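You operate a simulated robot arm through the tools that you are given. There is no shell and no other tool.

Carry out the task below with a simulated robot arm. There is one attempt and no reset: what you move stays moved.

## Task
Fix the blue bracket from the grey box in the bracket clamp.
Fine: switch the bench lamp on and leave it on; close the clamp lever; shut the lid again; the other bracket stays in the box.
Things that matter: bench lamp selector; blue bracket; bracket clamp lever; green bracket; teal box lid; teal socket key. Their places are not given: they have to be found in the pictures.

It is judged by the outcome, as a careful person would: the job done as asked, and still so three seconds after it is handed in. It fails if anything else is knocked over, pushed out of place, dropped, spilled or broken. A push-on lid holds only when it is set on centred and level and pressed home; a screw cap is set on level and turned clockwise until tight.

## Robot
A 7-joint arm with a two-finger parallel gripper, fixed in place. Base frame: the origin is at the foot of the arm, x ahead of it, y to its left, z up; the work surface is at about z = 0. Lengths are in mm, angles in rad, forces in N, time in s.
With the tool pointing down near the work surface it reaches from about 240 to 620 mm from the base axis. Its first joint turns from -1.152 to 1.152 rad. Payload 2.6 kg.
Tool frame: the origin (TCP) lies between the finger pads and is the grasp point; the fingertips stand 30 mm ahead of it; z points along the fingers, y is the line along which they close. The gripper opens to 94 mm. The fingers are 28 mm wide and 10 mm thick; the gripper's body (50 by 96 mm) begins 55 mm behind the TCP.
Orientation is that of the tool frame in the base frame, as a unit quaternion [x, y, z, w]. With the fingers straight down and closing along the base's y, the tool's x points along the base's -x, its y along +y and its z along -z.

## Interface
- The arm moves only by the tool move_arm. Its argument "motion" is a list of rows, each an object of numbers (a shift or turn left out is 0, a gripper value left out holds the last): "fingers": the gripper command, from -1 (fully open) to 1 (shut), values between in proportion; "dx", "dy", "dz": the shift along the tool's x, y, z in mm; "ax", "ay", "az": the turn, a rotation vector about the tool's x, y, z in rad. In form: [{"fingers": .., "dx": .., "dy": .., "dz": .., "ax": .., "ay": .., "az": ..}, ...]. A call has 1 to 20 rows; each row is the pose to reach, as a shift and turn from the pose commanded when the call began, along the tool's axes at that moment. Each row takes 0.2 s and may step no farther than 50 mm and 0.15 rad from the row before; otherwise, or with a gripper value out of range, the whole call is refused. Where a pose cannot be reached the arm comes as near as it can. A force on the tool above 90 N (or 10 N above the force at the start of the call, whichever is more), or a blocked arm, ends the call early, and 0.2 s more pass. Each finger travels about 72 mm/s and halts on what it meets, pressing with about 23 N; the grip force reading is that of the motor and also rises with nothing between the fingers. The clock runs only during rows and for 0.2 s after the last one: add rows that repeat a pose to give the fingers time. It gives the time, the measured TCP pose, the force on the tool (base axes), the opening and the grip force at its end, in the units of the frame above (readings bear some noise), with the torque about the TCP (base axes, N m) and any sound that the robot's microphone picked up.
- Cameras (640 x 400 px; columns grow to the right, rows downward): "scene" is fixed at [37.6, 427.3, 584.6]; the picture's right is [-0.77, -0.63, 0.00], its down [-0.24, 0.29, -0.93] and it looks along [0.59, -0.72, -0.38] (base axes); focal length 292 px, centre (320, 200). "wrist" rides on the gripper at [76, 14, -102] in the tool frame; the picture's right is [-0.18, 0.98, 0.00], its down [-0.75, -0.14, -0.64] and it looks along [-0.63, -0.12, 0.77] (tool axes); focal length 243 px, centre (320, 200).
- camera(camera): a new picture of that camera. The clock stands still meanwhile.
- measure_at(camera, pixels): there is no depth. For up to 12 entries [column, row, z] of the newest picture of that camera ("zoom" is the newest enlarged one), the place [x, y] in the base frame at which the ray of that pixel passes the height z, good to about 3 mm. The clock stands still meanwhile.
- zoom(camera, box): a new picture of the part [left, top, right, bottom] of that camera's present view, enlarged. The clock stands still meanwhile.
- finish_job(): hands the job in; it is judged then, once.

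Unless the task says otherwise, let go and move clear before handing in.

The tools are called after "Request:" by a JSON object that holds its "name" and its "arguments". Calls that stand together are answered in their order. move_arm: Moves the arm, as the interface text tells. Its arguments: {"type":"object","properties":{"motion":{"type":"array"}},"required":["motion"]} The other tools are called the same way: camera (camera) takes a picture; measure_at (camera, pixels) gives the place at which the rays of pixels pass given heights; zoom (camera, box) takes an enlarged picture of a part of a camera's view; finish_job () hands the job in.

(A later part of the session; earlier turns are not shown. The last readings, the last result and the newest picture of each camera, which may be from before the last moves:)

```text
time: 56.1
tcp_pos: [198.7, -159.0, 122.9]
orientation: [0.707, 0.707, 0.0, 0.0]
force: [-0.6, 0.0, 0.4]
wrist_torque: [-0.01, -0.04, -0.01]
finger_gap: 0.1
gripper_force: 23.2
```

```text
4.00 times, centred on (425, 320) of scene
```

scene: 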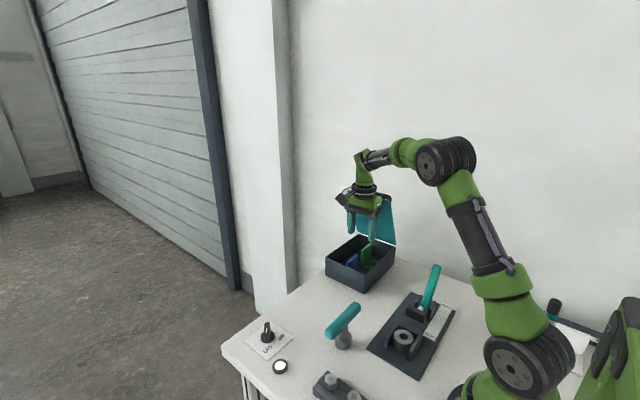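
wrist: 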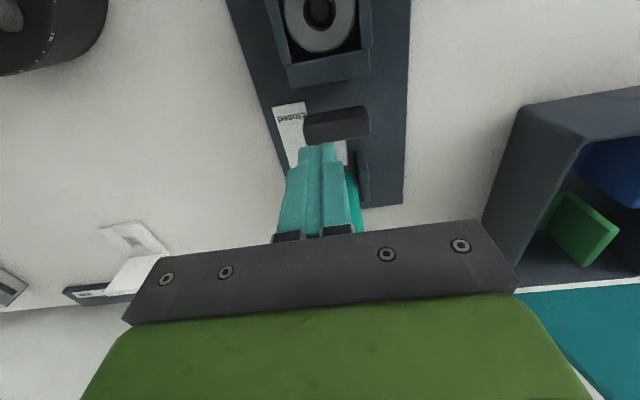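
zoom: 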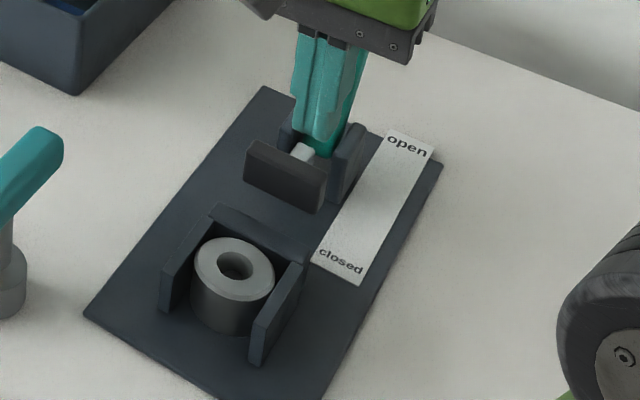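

The back lip is actually a thick block (about 17 mm), like a fixed jaw facing the pusher. I'll measure it precisely, along with the pusher and lever mount.

Request:
{"name": "measure_at", "arguments": {"camera": "wrist", "pixels": [[291, 88.9, 34.5], [370, 74.3, 34.5], [285.5, 65.3, 34.5], [370, 48.4, 34.5], [302, 117, 66], [369, 106, 66], [304, 143, 66], [371, 132, 66], [356, 155, 40], [370, 200, 40], [404, 204, 5], [305, 117, 40]]}}

Request:
{"name": "zoom", "arguments": {"camera": "wrist", "box": [260, 60, 420, 215]}}

```text
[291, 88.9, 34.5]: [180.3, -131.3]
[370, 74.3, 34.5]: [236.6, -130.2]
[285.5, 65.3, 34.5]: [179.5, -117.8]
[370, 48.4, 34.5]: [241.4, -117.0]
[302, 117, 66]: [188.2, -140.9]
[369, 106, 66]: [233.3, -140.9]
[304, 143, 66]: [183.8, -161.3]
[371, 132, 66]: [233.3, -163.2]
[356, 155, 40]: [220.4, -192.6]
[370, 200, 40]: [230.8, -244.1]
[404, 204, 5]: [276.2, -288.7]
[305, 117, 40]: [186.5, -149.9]
```

```text
2.58 times, centred on (340, 138) of wrist
```

zoom: 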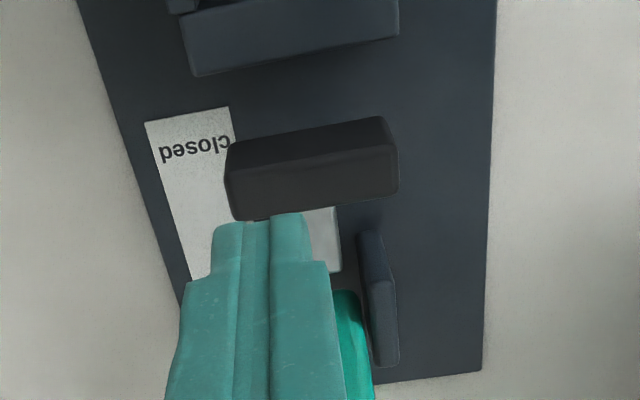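

The jaw block (x 180–240, y −117 to −131) plus side walls make a footprint of about 60×71 mm, which matches the bracket's footprint of 60×73. Before picking the bracket I want to know the pusher's closed position, so I'll look at the lever from above and then try it empty.

Request:
{"name": "move_arm", "arguments": {"motion": [{"fingers": 0, "dz": -40}, {"fingers": -0.3, "dz": -80}, {"dz": -105, "dx": -30}, {"dz": -105, "dx": -75}, {"dz": -105, "dx": -115, "dy": 4}, {"dz": -105, "dx": -132, "dy": 8}, {"dz": -105, "dx": -132, "dy": 8}]}}

Request:
{"name": "camera", "arguments": {"camera": "wrist"}}

Request:
{"name": "zoom", "arguments": {"camera": "wrist", "box": [240, 0, 400, 150]}}

Request:
{"name": "zoom", "arguments": {"camera": "scene", "box": [395, 240, 465, 325]}}

```text
time: 57.7
tcp_pos: [204.4, -291.4, 227.1]
orientation: [0.707, 0.707, 0.001, 0.0]
force: [-0.3, 0.0, 0.7]
wrist_torque: [0.02, -0.02, 0.03]
finger_gap: 61.0
gripper_force: 0.0
```

```text
taken
```

wrist: 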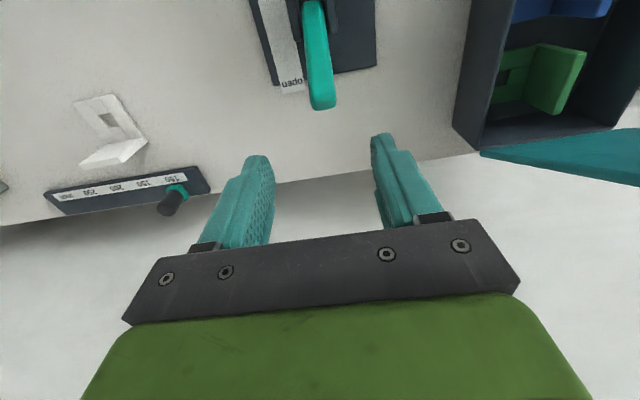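

```text
2.67 times, centred on (320, 75) of wrist
```

zoom: 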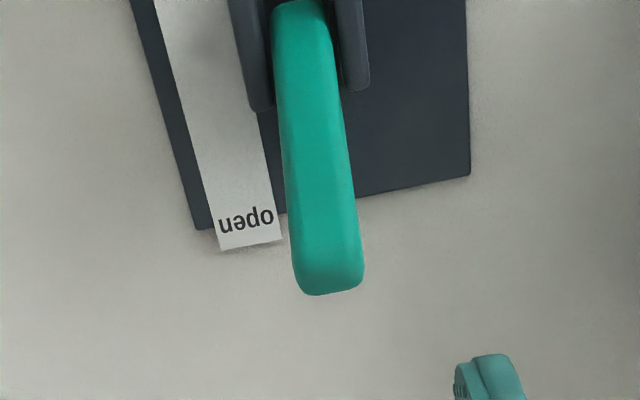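

```text
4.71 times, centred on (430, 282) of scene
```

zoom: 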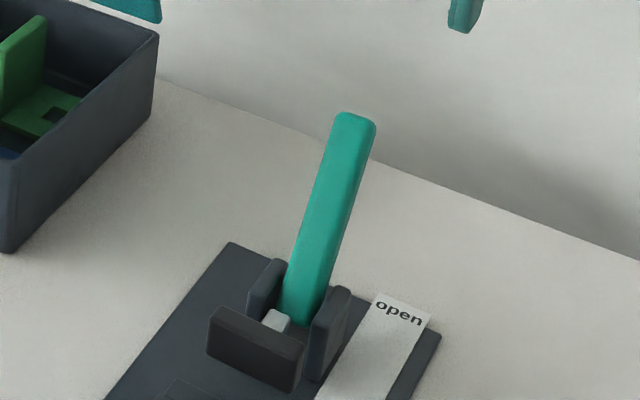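

There's a white L-shaped item with a square hole near the arm's foot (wrist 110,130). I'll zoom in on it and measure the lever.

Request:
{"name": "zoom", "arguments": {"camera": "wrist", "box": [40, 80, 220, 220]}}

Request:
{"name": "measure_at", "arguments": {"camera": "wrist", "pixels": [[311, 108, 120], [336, 105, 120], [324, 100, 125], [303, 10, 60], [326, 8, 60], [105, 120, 5], [80, 105, 5], [120, 97, 5], [83, 160, 40], [146, 143, 40]]}}

```text
2.86 times, centred on (130, 150) of wrist
```

zoom: 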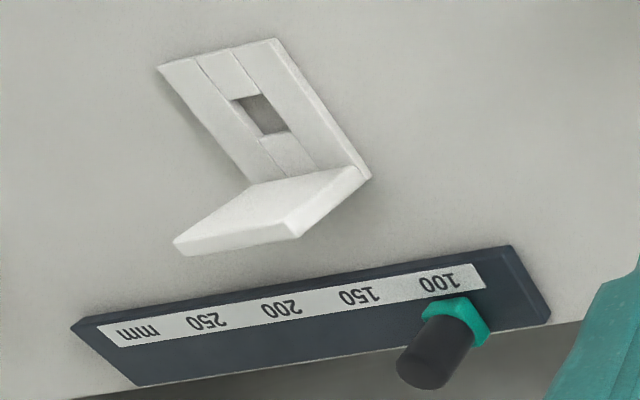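

```text
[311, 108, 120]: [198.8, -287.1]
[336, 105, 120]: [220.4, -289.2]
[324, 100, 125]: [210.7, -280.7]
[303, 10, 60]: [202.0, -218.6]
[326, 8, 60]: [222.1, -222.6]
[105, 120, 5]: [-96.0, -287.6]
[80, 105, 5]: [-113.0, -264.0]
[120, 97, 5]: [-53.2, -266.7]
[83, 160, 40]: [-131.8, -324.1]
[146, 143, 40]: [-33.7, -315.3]
```

The white bracket lies behind the arm, out of reach, so it's just a bystander. I'll now grip the lever near its tip, around (210,−272,108), from above.

Request:
{"name": "move_arm", "arguments": {"motion": [{"dx": 10, "dy": 3, "dz": 35}, {"dx": 19.4, "dy": 6.1, "dz": 70}, {"dx": 19.4, "dy": 6.1, "dz": 105}, {"dx": 19.4, "dy": 6.1, "dz": 105}, {"fingers": 0.4, "dx": 19.4, "dy": 6.1, "dz": 105}, {"fingers": 1, "dx": 19.4, "dy": 6.1, "dz": 105}, {"fingers": 1, "dx": 19.4, "dy": 6.1, "dz": 105}]}}

Request:
{"name": "zoom", "arguments": {"camera": "scene", "box": [390, 220, 470, 330]}}

```text
time: 59.3
tcp_pos: [210.6, -272.2, 124.4]
orientation: [0.707, 0.707, 0.0, -0.002]
force: [-11.2, 0.4, -1.5]
wrist_torque: [-0.13, -0.05, -0.19]
finger_gap: 25.6
gripper_force: 45.5
```

```text
3.64 times, centred on (430, 275) of scene
```

zoom: 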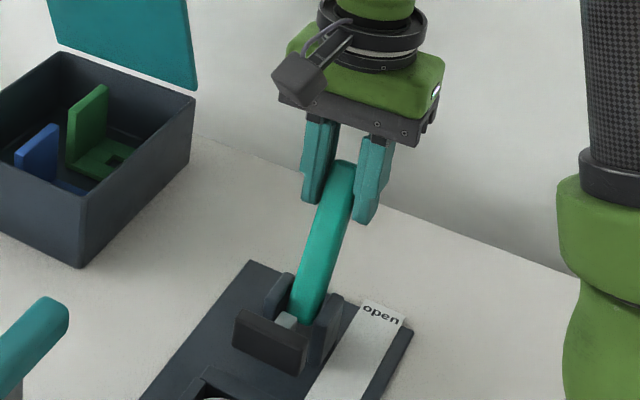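

The lever is held (gap 25.6). I'll swing it a short way along its arc and read the force.

Request:
{"name": "move_arm", "arguments": {"motion": [{"fingers": 1, "dx": 5, "dz": -5}, {"dx": 10, "dz": -9}, {"dx": 15, "dz": -13}, {"dx": 15, "dz": -13}]}}

Request:
{"name": "zoom", "arguments": {"camera": "scene", "box": [390, 220, 470, 330]}}

```text
time: 60.3
tcp_pos: [211.3, -255.0, 134.3]
orientation: [0.707, 0.707, 0.0, -0.004]
force: [-15.3, 1.9, -26.8]
wrist_torque: [-0.56, 0.0, -0.13]
finger_gap: 26.1
gripper_force: 45.0
```

```text
3.64 times, centred on (430, 275) of scene
```

zoom: 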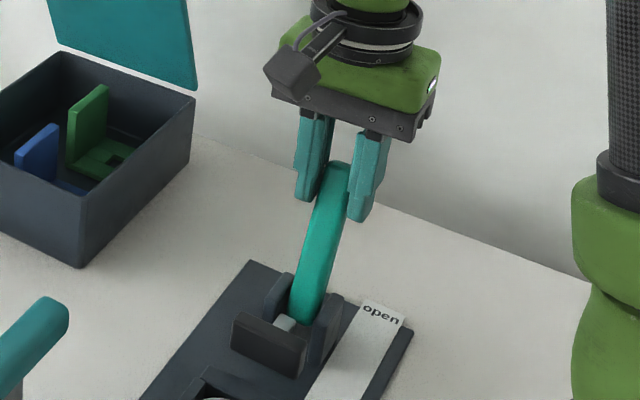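

The lever moves freely and the pusher slides slightly toward +y with it. I'll carry on along the fitted arc (pivot ≈ y −210, z 24, r 105) past vertical.

Request:
{"name": "move_arm", "arguments": {"motion": [{"fingers": 1, "dx": 6, "dz": 0}, {"dx": 14, "dz": -3.5}, {"dx": 23, "dz": -6}, {"dx": 32, "dz": -7.7}, {"dx": 41, "dz": -8.7}, {"dx": 50, "dz": -9}, {"dx": 60, "dz": -8.2}, {"dx": 65, "dz": -7.4}, {"dx": 65, "dz": -7.4}]}}

Request:
{"name": "zoom", "arguments": {"camera": "scene", "box": [380, 240, 460, 350]}}

```text
time: 62.3
tcp_pos: [210.4, -192.1, 143.6]
orientation: [0.706, 0.708, -0.002, -0.001]
force: [-27.3, -10.0, 6.6]
wrist_torque: [-1.36, 0.04, -0.29]
finger_gap: 25.9
gripper_force: 45.0
```

```text
3.64 times, centred on (420, 295) of scene
```

zoom: 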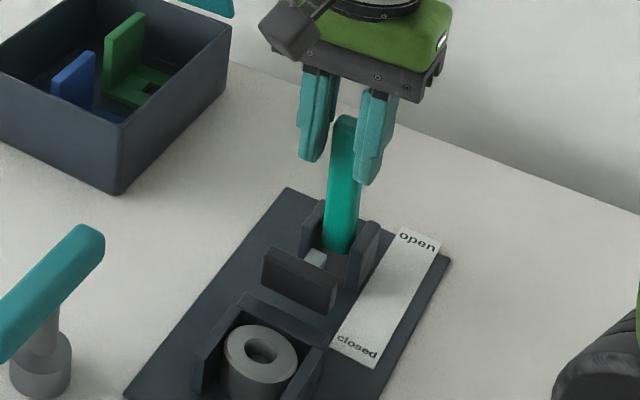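

The pusher is moving forward. I'll continue toward "closed", staying above the pusher.

Request:
{"name": "move_arm", "arguments": {"motion": [{"fingers": 1, "dx": 9, "dz": 2}, {"dx": 18, "dz": 4.7}, {"dx": 26.5, "dz": 8.2}, {"dx": 34.5, "dz": 12.5}, {"dx": 42.3, "dz": 17.5}, {"dx": 42.3, "dz": 17.5}]}}

Request:
{"name": "zoom", "arguments": {"camera": "scene", "box": [380, 240, 460, 350]}}

```text
time: 63.7
tcp_pos: [209.6, -150.0, 125.8]
orientation: [0.706, 0.708, -0.002, -0.001]
force: [-30.4, -9.2, 12.7]
wrist_torque: [-1.17, 0.09, -0.29]
finger_gap: 25.8
gripper_force: 44.8
```

```text
3.64 times, centred on (420, 295) of scene
```

zoom: 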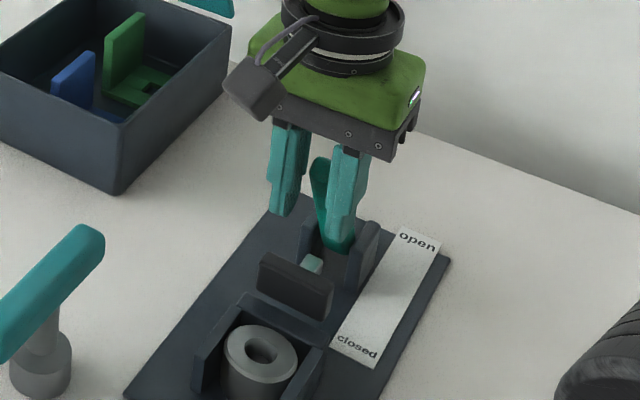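

The pusher has moved maybe 15 mm so far and stays at the same height. I'll continue to the end of the lever's travel.

Request:
{"name": "move_arm", "arguments": {"motion": [{"fingers": 1, "dx": 7, "dz": 5.5}, {"dx": 13.7, "dz": 11.7}, {"dx": 19, "dz": 18}, {"dx": 24, "dz": 25}, {"dx": 24, "dz": 25}]}}

Request:
{"name": "zoom", "arguments": {"camera": "scene", "box": [380, 240, 460, 350]}}

Request:
{"name": "camera", "arguments": {"camera": "wrist"}}

```text
time: 64.9
tcp_pos: [210.0, -125.8, 100.4]
orientation: [0.707, 0.708, 0.001, 0.0]
force: [0.1, 0.9, 0.1]
wrist_torque: [0.0, 0.01, 0.0]
finger_gap: 0.0
gripper_force: 32.9
```

```text
3.64 times, centred on (420, 295) of scene
```

zoom: 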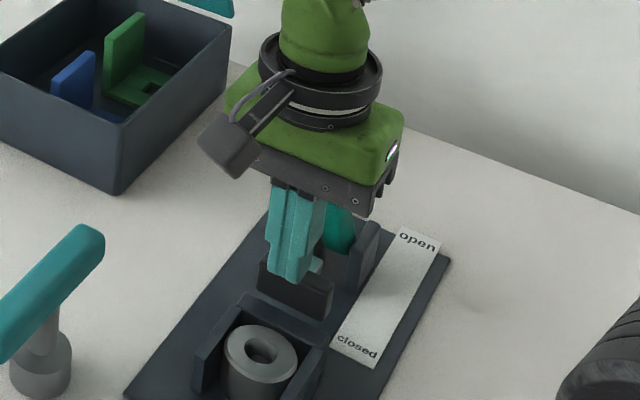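

```text
taken
```

wrist: 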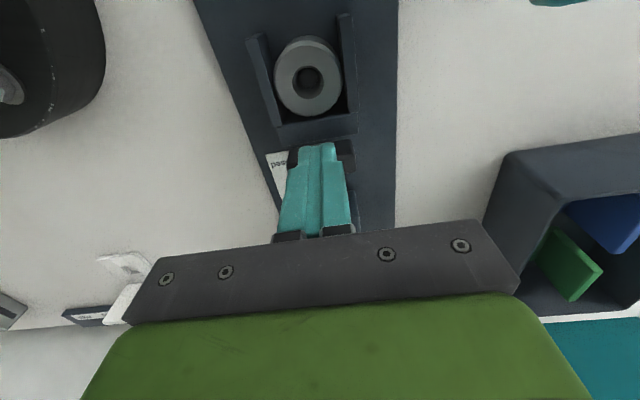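

The fingers slipped off the lever's tip (gap 0), so the lever has probably reached its stop. I'll raise and look.

Request:
{"name": "move_arm", "arguments": {"motion": [{"dz": -40}, {"dz": -80, "dx": 20}, {"dz": -110, "dx": 20, "dy": 20}, {"dz": -120, "dx": 20, "dy": 40}, {"dz": -120, "dx": 20, "dy": 40}]}}

Request:
{"name": "camera", "arguments": {"camera": "wrist"}}

Request:
{"name": "zoom", "arguments": {"camera": "scene", "box": [380, 260, 460, 350]}}

Request:
{"name": "zoom", "arguments": {"camera": "wrist", "box": [230, 20, 380, 220]}}

```text
time: 66.1
tcp_pos: [251.0, -106.1, 222.3]
orientation: [0.706, 0.708, 0.001, -0.001]
force: [-0.2, 1.2, 0.6]
wrist_torque: [-0.02, 0.01, 0.01]
finger_gap: 0.0
gripper_force: 33.2
```

```text
taken
```

wrist: 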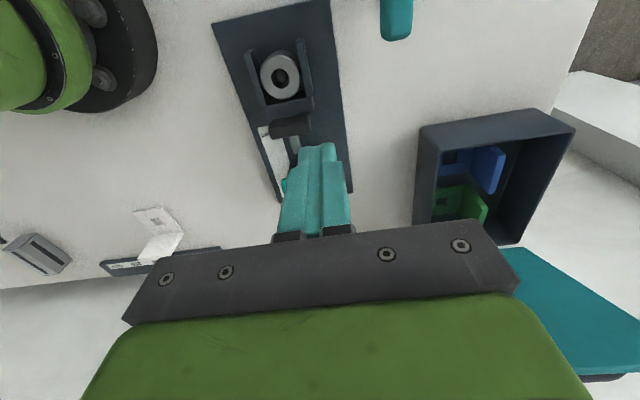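

```text
4.44 times, centred on (420, 305) of scene
```

zoom: 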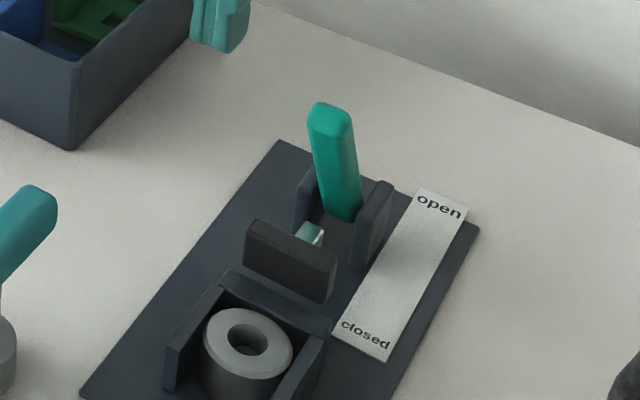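

```text
2.00 times, centred on (305, 120) of wrist
```

zoom: 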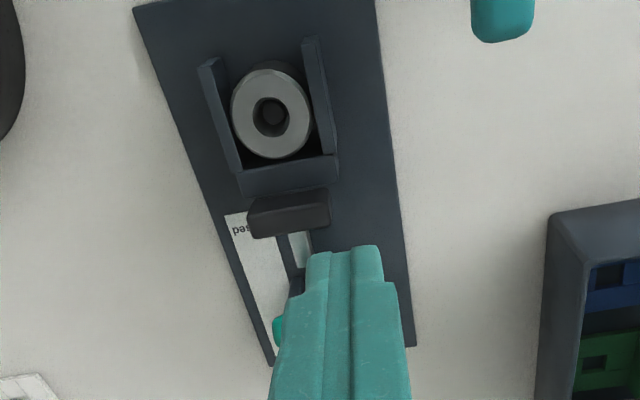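

Request:
{"name": "measure_at", "arguments": {"camera": "wrist", "pixels": [[269, 124, 40.5], [310, 114, 40.5], [264, 105, 34.5], [312, 98, 34.5], [266, 117, 34.5], [313, 110, 34.5]]}}

Request:
{"name": "measure_at", "arguments": {"camera": "scene", "pixels": [[403.5, 310, 40.5], [422.5, 319, 40.5], [422, 282, 125], [422, 282, 115], [422, 282, 135]]}}

```text
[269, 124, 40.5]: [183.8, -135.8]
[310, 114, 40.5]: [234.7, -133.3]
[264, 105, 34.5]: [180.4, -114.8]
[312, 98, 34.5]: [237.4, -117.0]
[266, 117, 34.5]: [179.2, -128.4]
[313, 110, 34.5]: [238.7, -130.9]
```

```text
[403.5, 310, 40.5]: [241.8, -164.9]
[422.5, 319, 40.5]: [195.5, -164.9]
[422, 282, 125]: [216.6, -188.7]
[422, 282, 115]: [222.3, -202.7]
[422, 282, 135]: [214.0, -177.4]
```

The lever is now about 18° past vertical and the pusher front has come from y≈−150 to −135 at constant height. So the bracket's upright is meant to face the pusher, with its base on the flush support (z≈34.5) and the hole over the bore. I'll grip the lever again and swing it back open.

Request:
{"name": "move_arm", "arguments": {"motion": [{"fingers": -0.3, "dx": -25, "dy": -14, "dz": 5}, {"dx": -50, "dy": -28, "dz": 10}, {"dx": -72, "dy": -41, "dz": 20}, {"dx": -72, "dy": -41, "dz": 55}, {"dx": -72, "dy": -41, "dz": 83}, {"dx": -72, "dy": -41, "dz": 83}, {"fingers": 0.4, "dx": -72, "dy": -41, "dz": 83}, {"fingers": 1, "dx": -72, "dy": -41, "dz": 83}, {"fingers": 1, "dx": -72, "dy": -41, "dz": 83}]}}

Request:
{"name": "zoom", "arguments": {"camera": "scene", "box": [380, 240, 460, 350]}}

```text
time: 68.1
tcp_pos: [210.0, -177.9, 136.8]
orientation: [0.707, 0.707, 0.001, -0.002]
force: [-8.1, -2.3, -2.2]
wrist_torque: [0.0, -0.21, 0.0]
finger_gap: 21.6
gripper_force: 45.2
```

```text
3.64 times, centred on (420, 295) of scene
```

zoom: 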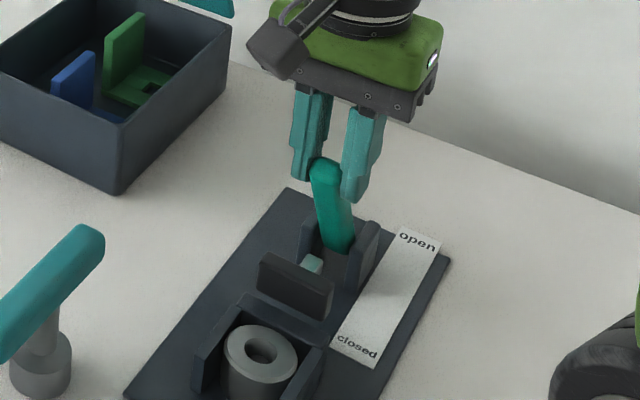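

Gripped again (gap 21.6). I'll swing the lever back to open along the arc.

Request:
{"name": "move_arm", "arguments": {"motion": [{"fingers": 1, "dx": -11.7, "dz": -2.2}, {"dx": -22, "dz": -3.5}, {"dx": -32, "dz": -4}, {"dx": -42, "dz": -3.5}, {"dx": -52.3, "dz": -2.2}, {"dx": -62, "dz": 0}, {"dx": -72, "dz": 3}, {"dx": -81, "dz": 7}, {"dx": -90.5, "dz": 11.7}, {"dx": -95.5, "dz": 15}, {"dx": -95.5, "dz": 15}]}}

Request:
{"name": "zoom", "arguments": {"camera": "scene", "box": [380, 240, 460, 350]}}

```text
time: 69.0
tcp_pos: [210.2, -206.6, 145.3]
orientation: [0.71, 0.705, 0.005, -0.005]
force: [-5.8, 2.7, 6.4]
wrist_torque: [0.1, -0.35, 0.37]
finger_gap: 21.7
gripper_force: 45.1
stopped in row 4: the force on the tool passed its limit at 101 N (the readings are from after the stop); the commanded pose is now the measured one
```

```text
3.64 times, centred on (420, 295) of scene
```

zoom: 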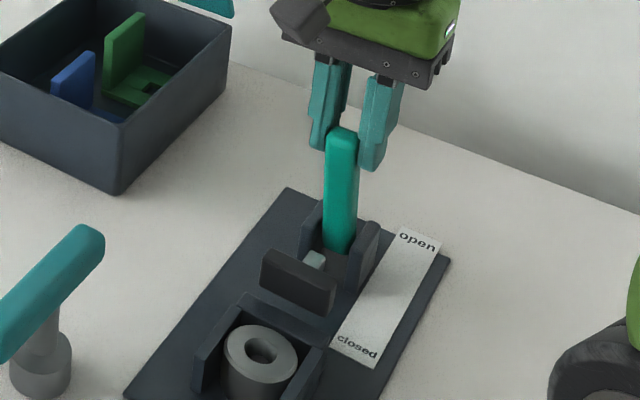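

The force limit tripped partway; the lever is now near vertical. I'll re-grip slightly lower and continue with the refitted arc centre (y −208, z 24).

Request:
{"name": "move_arm", "arguments": {"motion": [{"fingers": 0.2}, {"fingers": 0.2}, {"fingers": 0.2, "dz": 8}, {"fingers": 0.2, "dz": 8}, {"fingers": 1, "dz": 8}, {"fingers": 1, "dz": 8}, {"fingers": 1, "dz": 8}]}}

Request:
{"name": "move_arm", "arguments": {"motion": [{"fingers": 1, "dx": -5, "dz": 0.2}, {"dx": -10, "dz": 0.8}, {"dx": -15, "dz": 1.4}, {"dx": -20, "dz": 2.2}, {"dx": -25, "dz": 3.2}, {"dx": -30, "dz": 4.5}, {"dx": -30, "dz": 4.5}]}}

Request:
{"name": "zoom", "arguments": {"camera": "scene", "box": [380, 240, 460, 350]}}

```text
time: 70.6
tcp_pos: [209.8, -206.7, 137.2]
orientation: [0.709, 0.705, 0.004, -0.006]
force: [0.3, -1.4, -1.3]
wrist_torque: [-0.11, -0.02, -0.03]
finger_gap: 25.6
gripper_force: 45.7
```

```text
time: 72.2
tcp_pos: [210.4, -235.3, 133.0]
orientation: [0.711, 0.703, 0.005, -0.005]
force: [-7.1, 7.6, 30.3]
wrist_torque: [1.18, -0.02, 0.05]
finger_gap: 26.0
gripper_force: 44.8
```

```text
3.64 times, centred on (420, 295) of scene
```

zoom: 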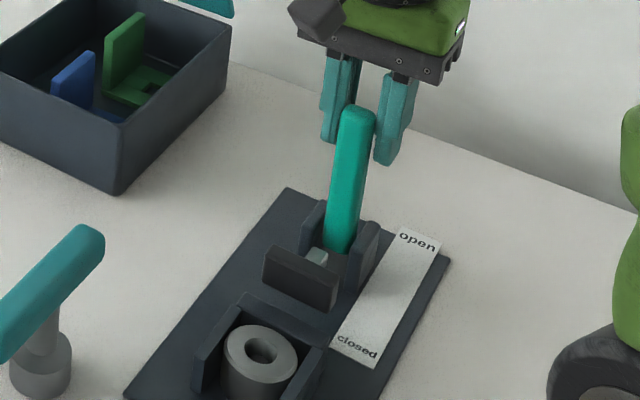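

Request:
{"name": "move_arm", "arguments": {"motion": [{"fingers": 1, "dx": -6.3, "dz": -0.5}, {"dx": -13.3, "dz": 2}, {"dx": -20.3, "dz": 5}, {"dx": -26.3, "dz": 8.5}, {"dx": -31, "dz": 11.5}, {"dx": -33, "dz": 13}, {"dx": -33, "dz": 13}]}}

Request:
{"name": "zoom", "arguments": {"camera": "scene", "box": [380, 240, 460, 350]}}

```text
time: 73.8
tcp_pos: [210.0, -271.1, 120.0]
orientation: [0.71, 0.705, 0.004, -0.003]
force: [6.6, -3.0, 30.0]
wrist_torque: [1.07, 0.01, -0.06]
finger_gap: 25.7
gripper_force: 45.0
```

```text
3.64 times, centred on (420, 295) of scene
```

zoom: 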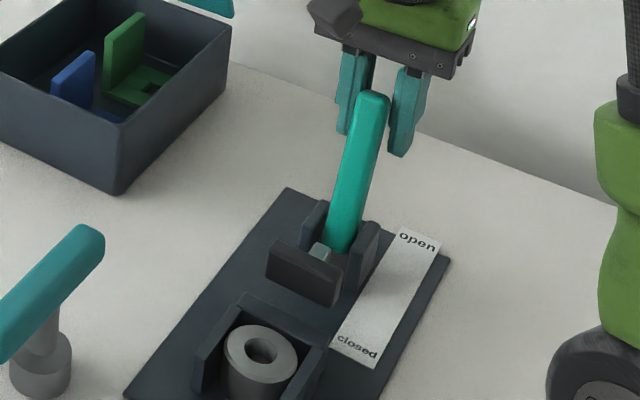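

The lever is back at open. I'll release, lift, and test whether the wrist can turn a further 90° (to yaw 180°), which I need if I pick at yaw +90° and place turned clockwise.

Request:
{"name": "move_arm", "arguments": {"motion": [{"fingers": 0}, {"fingers": -0.3}, {"fingers": -0.3, "dz": -40}, {"dz": -80}, {"dz": -120, "dy": 10}, {"dz": -120, "dy": 40, "dx": 10, "az": 0.12}, {"dz": -120, "dy": 70, "dx": 20, "az": 0.25}, {"dz": -120, "dy": 90, "dx": 40, "az": 0.38}, {"dz": -120, "dy": 90, "dx": 50, "az": 0.5}, {"dz": -120, "dy": 90, "dx": 50, "az": 0.64}, {"dz": -120, "dy": 90, "dx": 50, "az": 0.78}, {"dz": -120, "dy": 90, "dx": 50, "az": 0.92}, {"dz": -120, "dy": 90, "dx": 50, "az": 1.06}, {"dz": -120, "dy": 90, "dx": 50, "az": 1.2}, {"dz": -120, "dy": 90, "dx": 50, "az": 1.34}, {"dz": -120, "dy": 90, "dx": 50, "az": 1.48}, {"dz": -120, "dy": 90, "dx": 50, "az": 1.57}, {"dz": -120, "dy": 90, "dx": 50, "az": 1.57}]}}

Request:
{"name": "zoom", "arguments": {"camera": "scene", "box": [300, 180, 480, 380]}}

```text
time: 77.6
tcp_pos: [300.1, -221.1, 240.1]
orientation: [1.0, -0.005, -0.001, -0.007]
force: [-0.1, -0.2, -0.5]
wrist_torque: [-0.01, -0.01, 0.01]
finger_gap: 61.2
gripper_force: 0.1
```

```text
2.00 times, centred on (390, 280) of scene
```

zoom: 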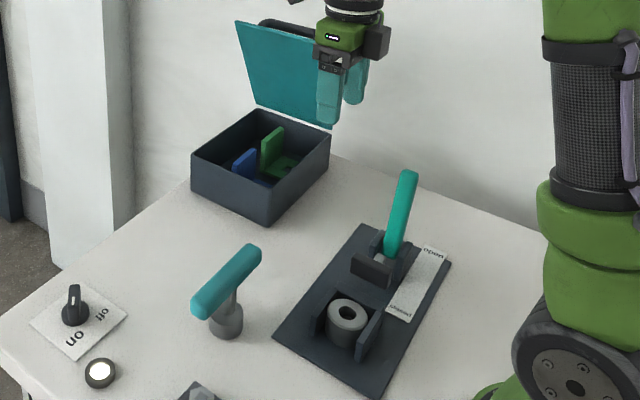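

Yaw 180° works. I'll fix the small tilt, turn back to yaw +90° and hover above the blue bracket's upright at (455.5,−244).

Request:
{"name": "move_arm", "arguments": {"motion": [{"ax": -0.014, "ay": 0.002, "az": -0.01}, {"ax": -0.014, "ay": 0.002, "az": -0.01}]}}

Request:
{"name": "move_arm", "arguments": {"motion": [{"fingers": -0.15, "dx": 14, "dy": 2, "dz": 0, "az": -0.143}, {"dx": 28, "dy": 4, "dz": 0, "az": -0.286}, {"dx": 42, "dy": 6, "dz": 5, "az": -0.428}, {"dx": 56, "dy": 8, "dz": 10, "az": -0.571}, {"dx": 70, "dy": 10, "dz": 20, "az": -0.714}, {"dx": 85, "dy": 12, "dz": 30, "az": -0.857}, {"dx": 99, "dy": 14, "dz": 40, "az": -1.0}, {"dx": 113, "dy": 17, "dz": 50, "az": -1.142}, {"dx": 127, "dy": 19, "dz": 60, "az": -1.285}, {"dx": 141, "dy": 21, "dz": 70, "az": -1.428}, {"dx": 155.4, "dy": 23, "dz": 80, "az": -1.571}, {"dx": 155.4, "dy": 23, "dz": 90, "az": -1.571}, {"dx": 155.4, "dy": 23, "dz": 90, "az": -1.571}]}}

Request:
{"name": "camera", "arguments": {"camera": "wrist"}}

Request:
{"name": "zoom", "arguments": {"camera": "wrist", "box": [230, 0, 450, 200]}}

Request:
{"name": "zoom", "arguments": {"camera": "scene", "box": [310, 160, 430, 300]}}

```text
time: 78.2
tcp_pos: [299.6, -221.0, 240.3]
orientation: [1.0, 0.001, 0.0, 0.0]
force: [0.5, 0.1, 0.7]
wrist_torque: [0.0, 0.0, -0.01]
finger_gap: 61.2
gripper_force: 0.0
```

```text
time: 81.0
tcp_pos: [455.9, -243.9, 149.9]
orientation: [0.706, 0.708, 0.0, 0.0]
force: [-0.2, 0.4, 0.3]
wrist_torque: [0.0, -0.01, -0.01]
finger_gap: 54.0
gripper_force: 0.0
```

```text
taken
```

wrist: 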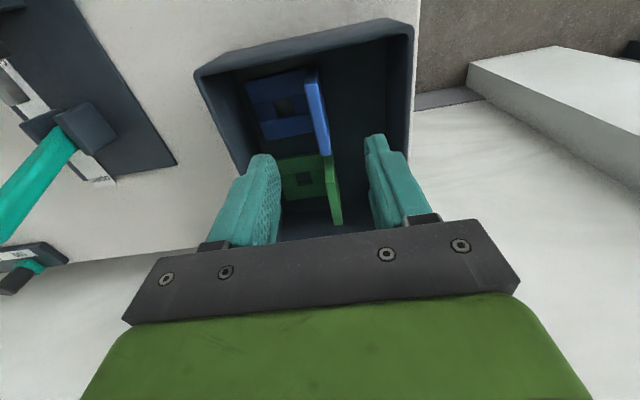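

```text
2.00 times, centred on (340, 100) of wrist
```

zoom: 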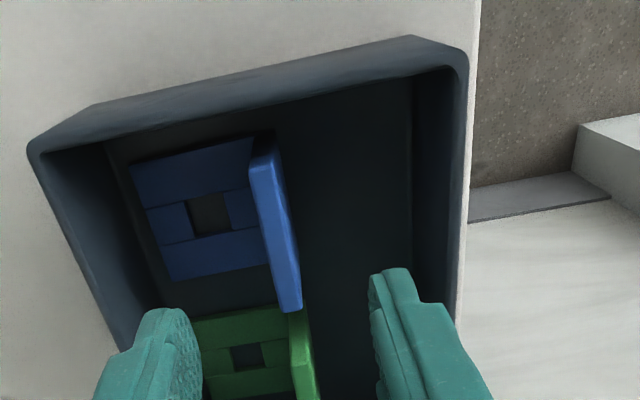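

```text
2.86 times, centred on (370, 230) of scene
```

zoom: 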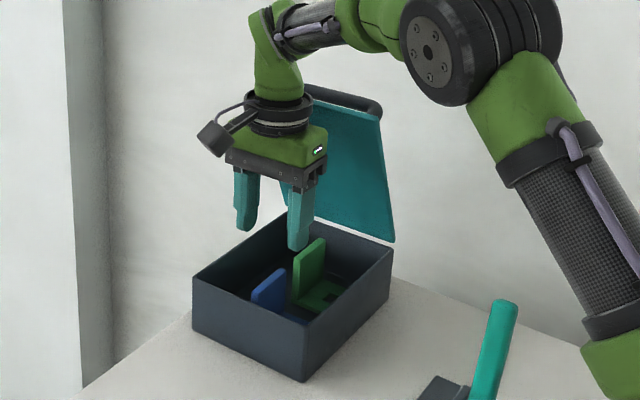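

Request:
{"name": "measure_at", "arguments": {"camera": "wrist", "pixels": [[306, 82, 63], [318, 78, 63], [321, 155, 63], [331, 152, 63], [264, 85, 10], [304, 202, 63]]}}

```text
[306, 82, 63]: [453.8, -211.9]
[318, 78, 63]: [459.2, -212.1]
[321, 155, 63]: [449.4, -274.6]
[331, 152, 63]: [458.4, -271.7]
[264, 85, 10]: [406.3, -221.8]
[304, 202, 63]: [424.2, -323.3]
```

The upright is centred at (455,−243), right under the TCP. I'll lower to z=56 and close on it.

Request:
{"name": "move_arm", "arguments": {"motion": [{"dz": 35}, {"dz": 70}, {"dz": 94}, {"dz": 94}, {"fingers": 0.5, "dz": 94}, {"fingers": 1, "dz": 94}, {"fingers": 1, "dz": 94}, {"fingers": 1, "dz": 94}]}}

Request:
{"name": "zoom", "arguments": {"camera": "scene", "box": [310, 190, 430, 300]}}

Request:
{"name": "camera", "arguments": {"camera": "wrist"}}

```text
time: 82.8
tcp_pos: [455.6, -244.2, 55.8]
orientation: [0.706, 0.708, 0.0, -0.001]
force: [0.1, 0.2, 0.1]
wrist_torque: [-0.01, -0.01, 0.01]
finger_gap: 14.0
gripper_force: 23.1
```

```text
3.64 times, centred on (370, 245) of scene
```

zoom: 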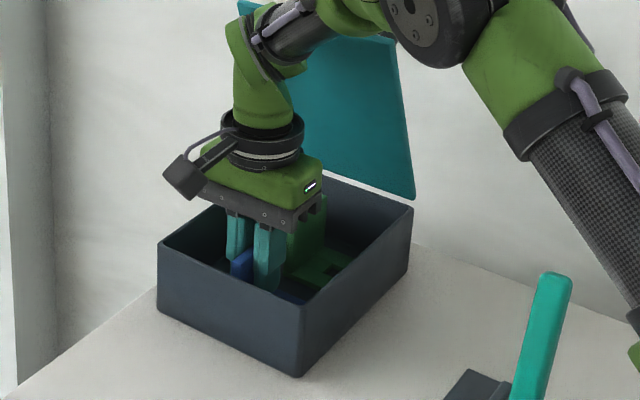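

```text
taken
```

wrist: 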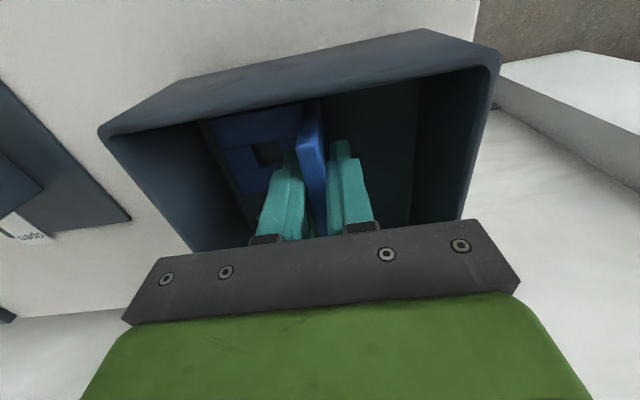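

The gap is at 14 mm but the grip force only reads 23; I'll give it a little more time before lifting.

Request:
{"name": "move_arm", "arguments": {"motion": [{"fingers": 1}, {"fingers": 1}, {"fingers": 1}]}}

```text
time: 83.6
tcp_pos: [455.5, -244.2, 55.8]
orientation: [0.706, 0.708, 0.001, 0.0]
force: [0.4, 0.0, 0.4]
wrist_torque: [0.0, -0.03, -0.02]
finger_gap: 14.2
gripper_force: 22.9
```

Request:
{"name": "move_arm", "arguments": {"motion": [{"fingers": 1, "dz": -10}, {"dz": -25}, {"dz": -50}, {"dz": -85}, {"dz": -110}, {"dz": -110}]}}

Request:
{"name": "camera", "arguments": {"camera": "wrist"}}

Request:
{"name": "zoom", "arguments": {"camera": "scene", "box": [310, 150, 430, 300]}}

```text
time: 85.0
tcp_pos: [455.5, -244.0, 165.9]
orientation: [0.706, 0.708, 0.0, 0.0]
force: [0.7, 0.4, -1.7]
wrist_torque: [-0.04, 0.02, 0.0]
finger_gap: 14.1
gripper_force: 22.6
```

```text
taken
```

wrist: 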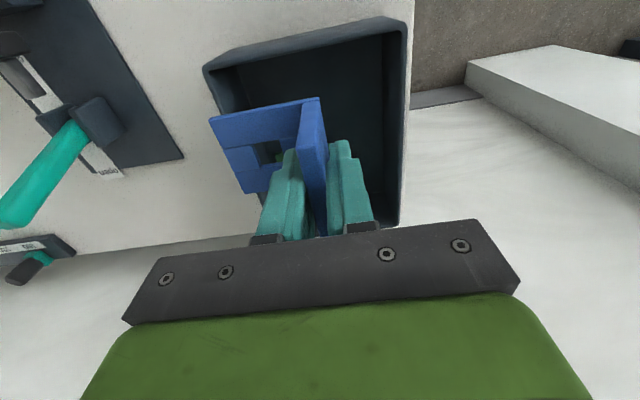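

```text
2.67 times, centred on (370, 225) of scene
```

zoom: 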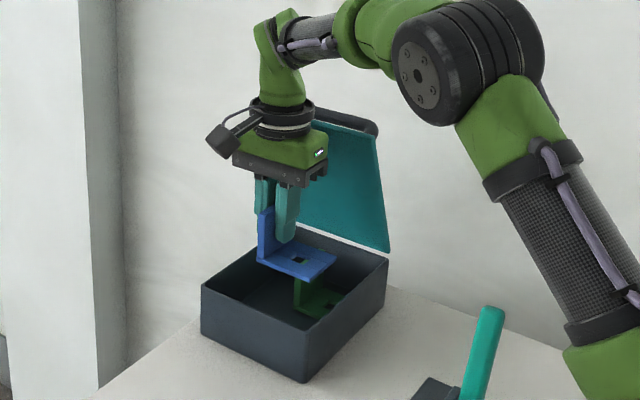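

The blue bracket is lifted cleanly and hangs level. I'll zoom in to learn its exact geometry in the gripper.

Request:
{"name": "zoom", "arguments": {"camera": "wrist", "box": [195, 80, 365, 240]}}

Request:
{"name": "zoom", "arguments": {"camera": "scene", "box": [395, 200, 395, 200]}}

Request:
{"name": "zoom", "arguments": {"camera": "scene", "box": [395, 210, 345, 260]}}

Request:
{"name": "zoom", "arguments": {"camera": "scene", "box": [355, 215, 405, 255]}}

```text
2.50 times, centred on (280, 160) of wrist
```

zoom: 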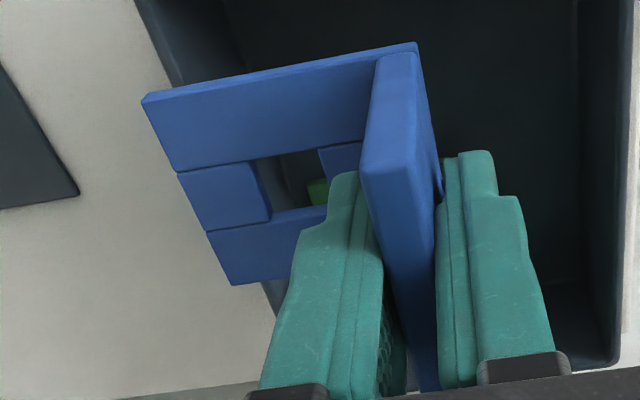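

```text
refused: the box must be [left, top, right, bottom]
```

```text
refused: the box must be [left, top, right, bottom]
```

```text
10.00 times, centred on (380, 235) of scene
```

zoom: 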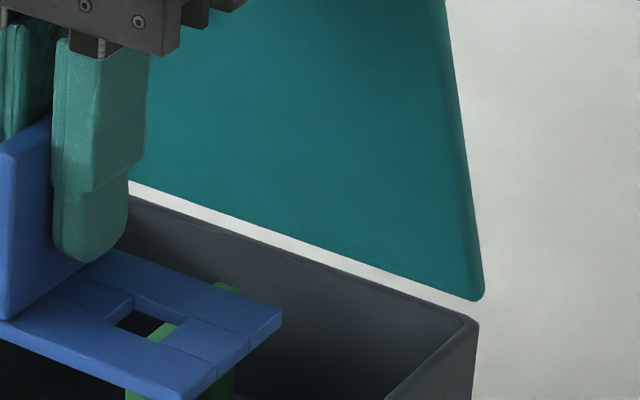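

Request:
{"name": "zoom", "arguments": {"camera": "scene", "box": [335, 210, 390, 255]}}

Request:
{"name": "measure_at", "arguments": {"camera": "wrist", "pixels": [[209, 119, 122], [244.5, 193, 122], [296, 104, 122], [247, 125, 122], [258, 147, 122], [277, 119, 122], [287, 142, 122]]}}

```text
8.89 times, centred on (362, 232) of scene
```

zoom: 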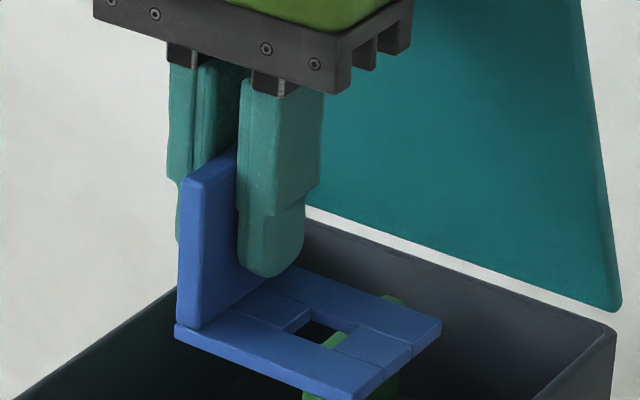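

```text
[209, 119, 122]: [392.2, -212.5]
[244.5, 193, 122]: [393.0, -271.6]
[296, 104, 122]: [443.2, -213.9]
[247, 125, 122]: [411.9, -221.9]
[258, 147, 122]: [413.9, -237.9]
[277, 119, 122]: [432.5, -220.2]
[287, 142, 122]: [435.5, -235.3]
```

Request:
{"name": "measure_at", "arguments": {"camera": "wrist", "pixels": [[251.2, 144, 122], [260.8, 164.8, 122], [279.2, 140, 122], [209, 119, 118], [244.5, 193, 118], [251.2, 144, 118], [260.8, 164.8, 118], [279.2, 140, 118], [222.4, 147, 122], [234.5, 172, 122], [217, 118, 122]]}}

```text
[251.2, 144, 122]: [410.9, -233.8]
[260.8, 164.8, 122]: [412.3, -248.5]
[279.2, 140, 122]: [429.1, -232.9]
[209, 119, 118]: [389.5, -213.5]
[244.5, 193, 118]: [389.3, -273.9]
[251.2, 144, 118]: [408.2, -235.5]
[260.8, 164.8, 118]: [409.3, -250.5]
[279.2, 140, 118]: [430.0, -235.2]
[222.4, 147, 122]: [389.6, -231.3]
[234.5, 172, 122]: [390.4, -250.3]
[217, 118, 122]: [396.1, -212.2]
```

The bracket's base is 57 mm long with the hole centred, plus a 14 mm upright: a footprint of 60×71, identical to the clamp's support. So it sits on top with the upright over the jaw block. I'll carry it there, turning 90° clockwise, to hover at (208.5,−123).

Request:
{"name": "move_arm", "arguments": {"motion": [{"fingers": 1, "dx": 5, "dy": -15, "dz": -20, "az": 0.06}, {"dx": 15, "dy": -35, "dz": -25, "az": 0.19}, {"dx": 26, "dy": -57, "dz": -25, "az": 0.32}, {"dx": 37, "dy": -79, "dz": -25, "az": 0.45}, {"dx": 48, "dy": -101, "dz": -25, "az": 0.58}, {"dx": 59, "dy": -123, "dz": -25, "az": 0.71}, {"dx": 70, "dy": -145, "dz": -25, "az": 0.84}, {"dx": 80, "dy": -167, "dz": -25, "az": 0.97}, {"dx": 90, "dy": -188, "dz": -25, "az": 1.1}, {"dx": 100, "dy": -208, "dz": -20, "az": 1.23}, {"dx": 110, "dy": -226, "dz": -10, "az": 1.36}, {"dx": 117, "dy": -240, "dz": 5, "az": 1.47}, {"dx": 120.7, "dy": -247, "dz": 25, "az": 1.571}, {"dx": 120.7, "dy": -247, "dz": 36, "az": 1.571}, {"dx": 120.7, "dy": -247, "dz": 36, "az": 1.571}]}}

Request:
{"name": "camera", "arguments": {"camera": "wrist"}}

Request:
{"name": "zoom", "arguments": {"camera": "scene", "box": [360, 240, 460, 360]}}

```text
time: 88.2
tcp_pos: [206.9, -124.0, 128.8]
orientation: [1.0, 0.002, 0.0, -0.001]
force: [-0.6, 0.2, -2.0]
wrist_torque: [-0.01, -0.01, -0.02]
finger_gap: 13.9
gripper_force: 23.9
```

```text
taken
```

wrist: 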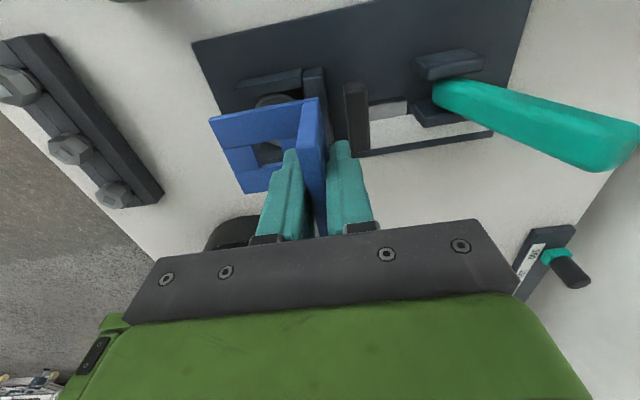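

```text
3.33 times, centred on (410, 300) of scene
```

zoom: 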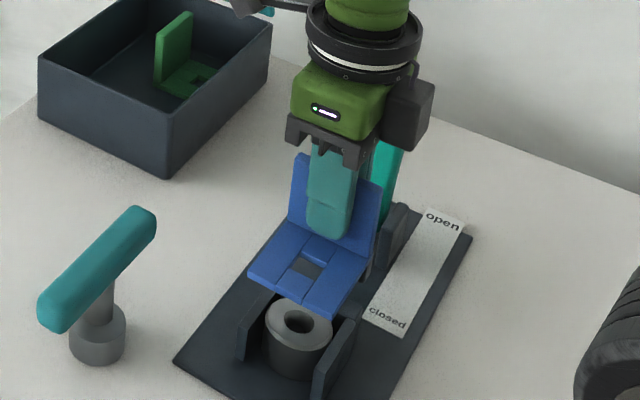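

The bracket hovers above the clamp support with matching footprint and hole over the ring. I'll check alignment before lowering.

Request:
{"name": "zoom", "arguments": {"camera": "wrist", "box": [190, 60, 370, 210]}}

Request:
{"name": "measure_at", "arguments": {"camera": "wrist", "pixels": [[209, 119, 85], [244.5, 193, 85], [296, 104, 85], [250, 145, 85], [260, 164.8, 85], [279.2, 140, 85]]}}

Request:
{"name": "zoom", "arguments": {"camera": "scene", "box": [375, 290, 445, 365]}}

```text
2.67 times, centred on (280, 135) of wrist
```

zoom: 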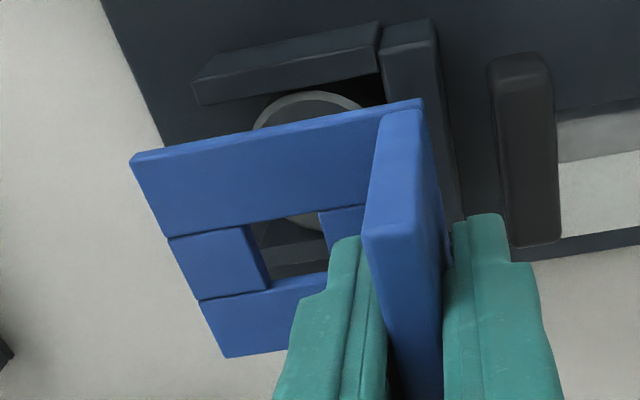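

```text
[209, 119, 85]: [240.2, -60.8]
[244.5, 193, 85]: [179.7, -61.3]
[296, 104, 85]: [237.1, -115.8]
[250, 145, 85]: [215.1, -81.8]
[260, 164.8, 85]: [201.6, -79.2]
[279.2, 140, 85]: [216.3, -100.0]
```

```text
5.33 times, centred on (410, 328) of scene
```

zoom: 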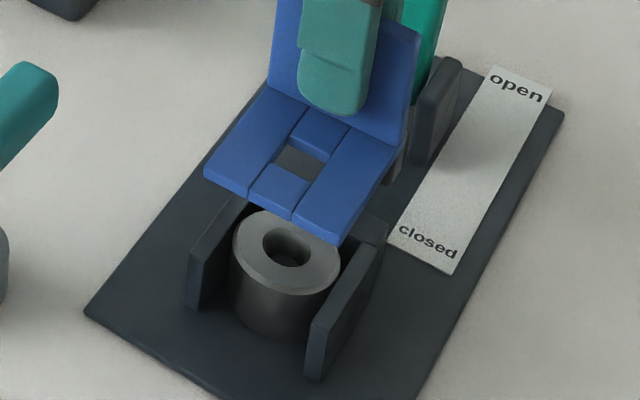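

Bracket edges (x 180–240, y −61 to −131) line up with the support; the hole is about 2 mm short of the ring's centre. I'll correct by ~1.5 mm and lower to just above the support.

Request:
{"name": "move_arm", "arguments": {"motion": [{"fingers": 1, "dx": 1, "dy": -1.5, "dz": 15}, {"dx": 1, "dy": -1.5, "dz": 30}, {"dx": 1, "dy": -1.5, "dz": 37}, {"dx": 1, "dy": -1.5, "dz": 37}]}}

Request:
{"name": "zoom", "arguments": {"camera": "scene", "box": [375, 290, 445, 365]}}

```text
time: 89.2
tcp_pos: [209.4, -122.2, 92.3]
orientation: [1.0, 0.002, 0.0, 0.0]
force: [0.6, 0.3, -1.5]
wrist_torque: [-0.02, -0.02, 0.0]
finger_gap: 14.3
gripper_force: 23.2
```

```text
5.33 times, centred on (410, 328) of scene
```

zoom: 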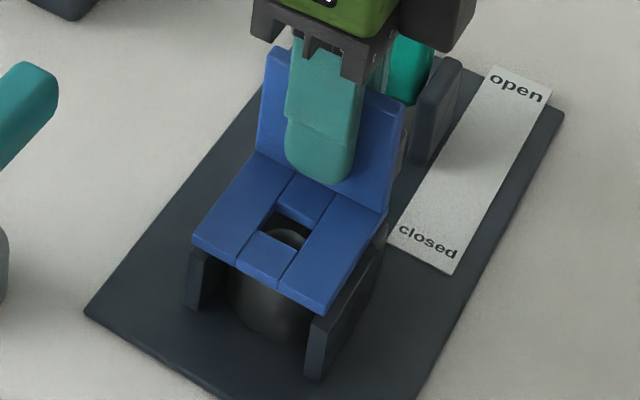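

It matches the support's outline. I'll lower in small steps until it touches.

Request:
{"name": "move_arm", "arguments": {"motion": [{"fingers": 1, "dz": 2}, {"dz": 4}, {"dz": 4}]}}

Request:
{"name": "move_arm", "arguments": {"motion": [{"fingers": 1, "dz": 1}, {"dz": 2}, {"dz": 2}]}}

```text
time: 90.0
tcp_pos: [209.1, -122.9, 87.7]
orientation: [1.0, 0.001, 0.0, 0.0]
force: [0.3, -1.0, -2.8]
wrist_torque: [-0.04, -0.01, 0.0]
finger_gap: 14.1
gripper_force: 23.1
```

```text
time: 90.8
tcp_pos: [208.3, -122.0, 86.2]
orientation: [1.0, 0.001, 0.0, 0.0]
force: [0.0, -0.6, -2.4]
wrist_torque: [-0.04, -0.04, 0.01]
finger_gap: 14.3
gripper_force: 22.7
```

Request:
{"name": "move_arm", "arguments": {"motion": [{"fingers": 1, "dz": 1}, {"dz": 2}, {"dz": 2}]}}

Request:
{"name": "move_arm", "arguments": {"motion": [{"fingers": 1, "dz": 1}, {"dz": 1.5}, {"dz": 1.5}]}}

Request:
{"name": "zoom", "arguments": {"camera": "scene", "box": [375, 290, 445, 365]}}

```text
time: 91.6
tcp_pos: [209.3, -123.1, 85.3]
orientation: [1.0, 0.001, 0.0, 0.0]
force: [-0.4, -0.6, -1.0]
wrist_torque: [-0.04, 0.03, 0.0]
finger_gap: 13.9
gripper_force: 23.0
```

```text
time: 92.4
tcp_pos: [208.1, -122.1, 83.0]
orientation: [1.0, 0.001, -0.001, 0.0]
force: [-1.7, -2.0, -0.1]
wrist_torque: [-0.01, 0.01, 0.02]
finger_gap: 14.1
gripper_force: 22.5
```

```text
5.33 times, centred on (410, 328) of scene
```

zoom: 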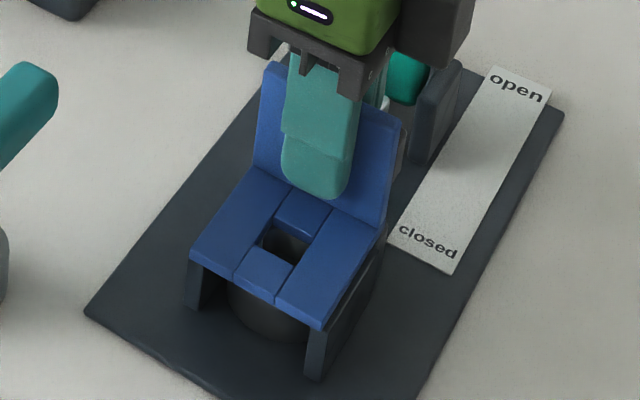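

The weight has just come off the reading, so contact is near. One more small step.

Request:
{"name": "move_arm", "arguments": {"motion": [{"fingers": 1, "dz": 1}, {"dz": 1.5}, {"dz": 1.5}]}}

Request:
{"name": "zoom", "arguments": {"camera": "scene", "box": [385, 300, 435, 360]}}

Request:
{"name": "camera", "arguments": {"camera": "wrist"}}

```text
time: 93.2
tcp_pos: [209.7, -122.6, 82.5]
orientation: [1.0, 0.001, 0.001, 0.0]
force: [-2.8, 1.8, 21.2]
wrist_torque: [0.02, -0.07, 0.01]
finger_gap: 14.1
gripper_force: 23.1
```

```text
6.67 times, centred on (410, 330) of scene
```

zoom: 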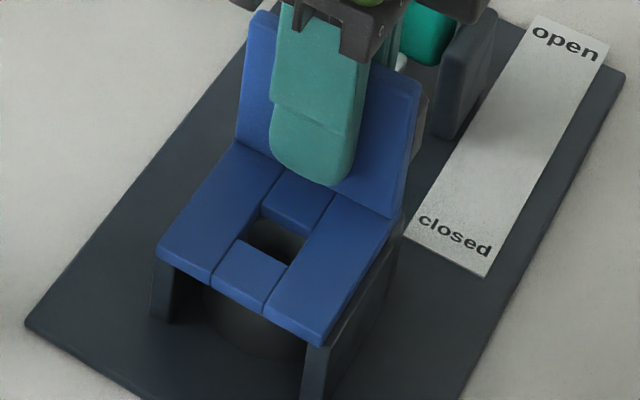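

```text
taken
```

wrist: 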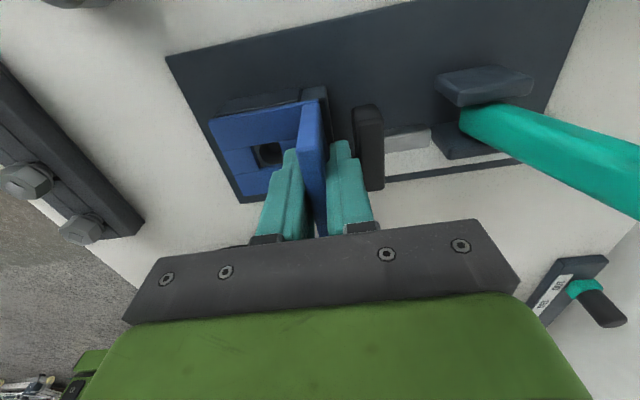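

Contact is felt at TCP z≈82.8 (21 N). I'll check through the hole how well it's centred over the bore.

Request:
{"name": "zoom", "arguments": {"camera": "wrist", "box": [200, 80, 340, 210]}}

Request:
{"name": "zoom", "arguments": {"camera": "scene", "box": [395, 315, 425, 345]}}

```text
3.08 times, centred on (270, 145) of wrist
```

zoom: 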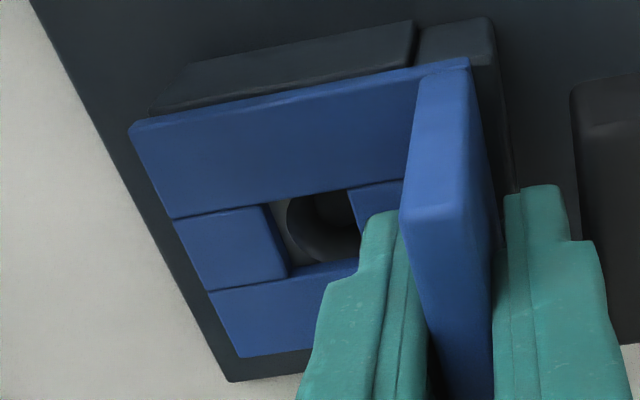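

```text
13.33 times, centred on (410, 330) of scene
```

zoom: 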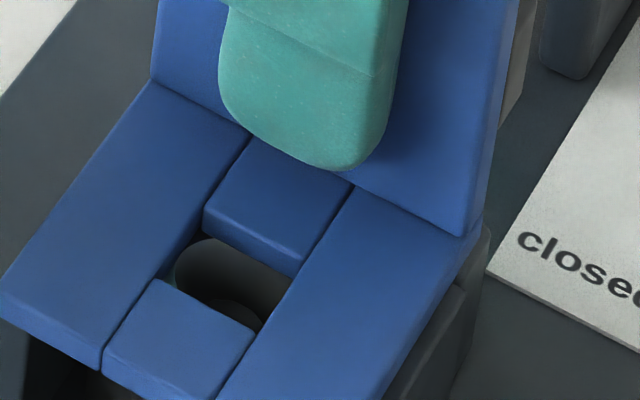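

Request:
{"name": "zoom", "arguments": {"camera": "wrist", "box": [240, 125, 300, 180]}}

Request:
{"name": "measure_at", "arguments": {"camera": "zoom", "pixels": [[320, 200, 34.5]]}}

```text
7.27 times, centred on (270, 152) of wrist
```

zoom: 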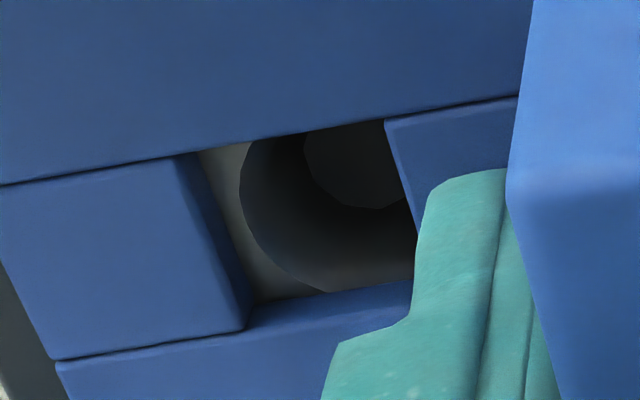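

```text
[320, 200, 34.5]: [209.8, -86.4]
```

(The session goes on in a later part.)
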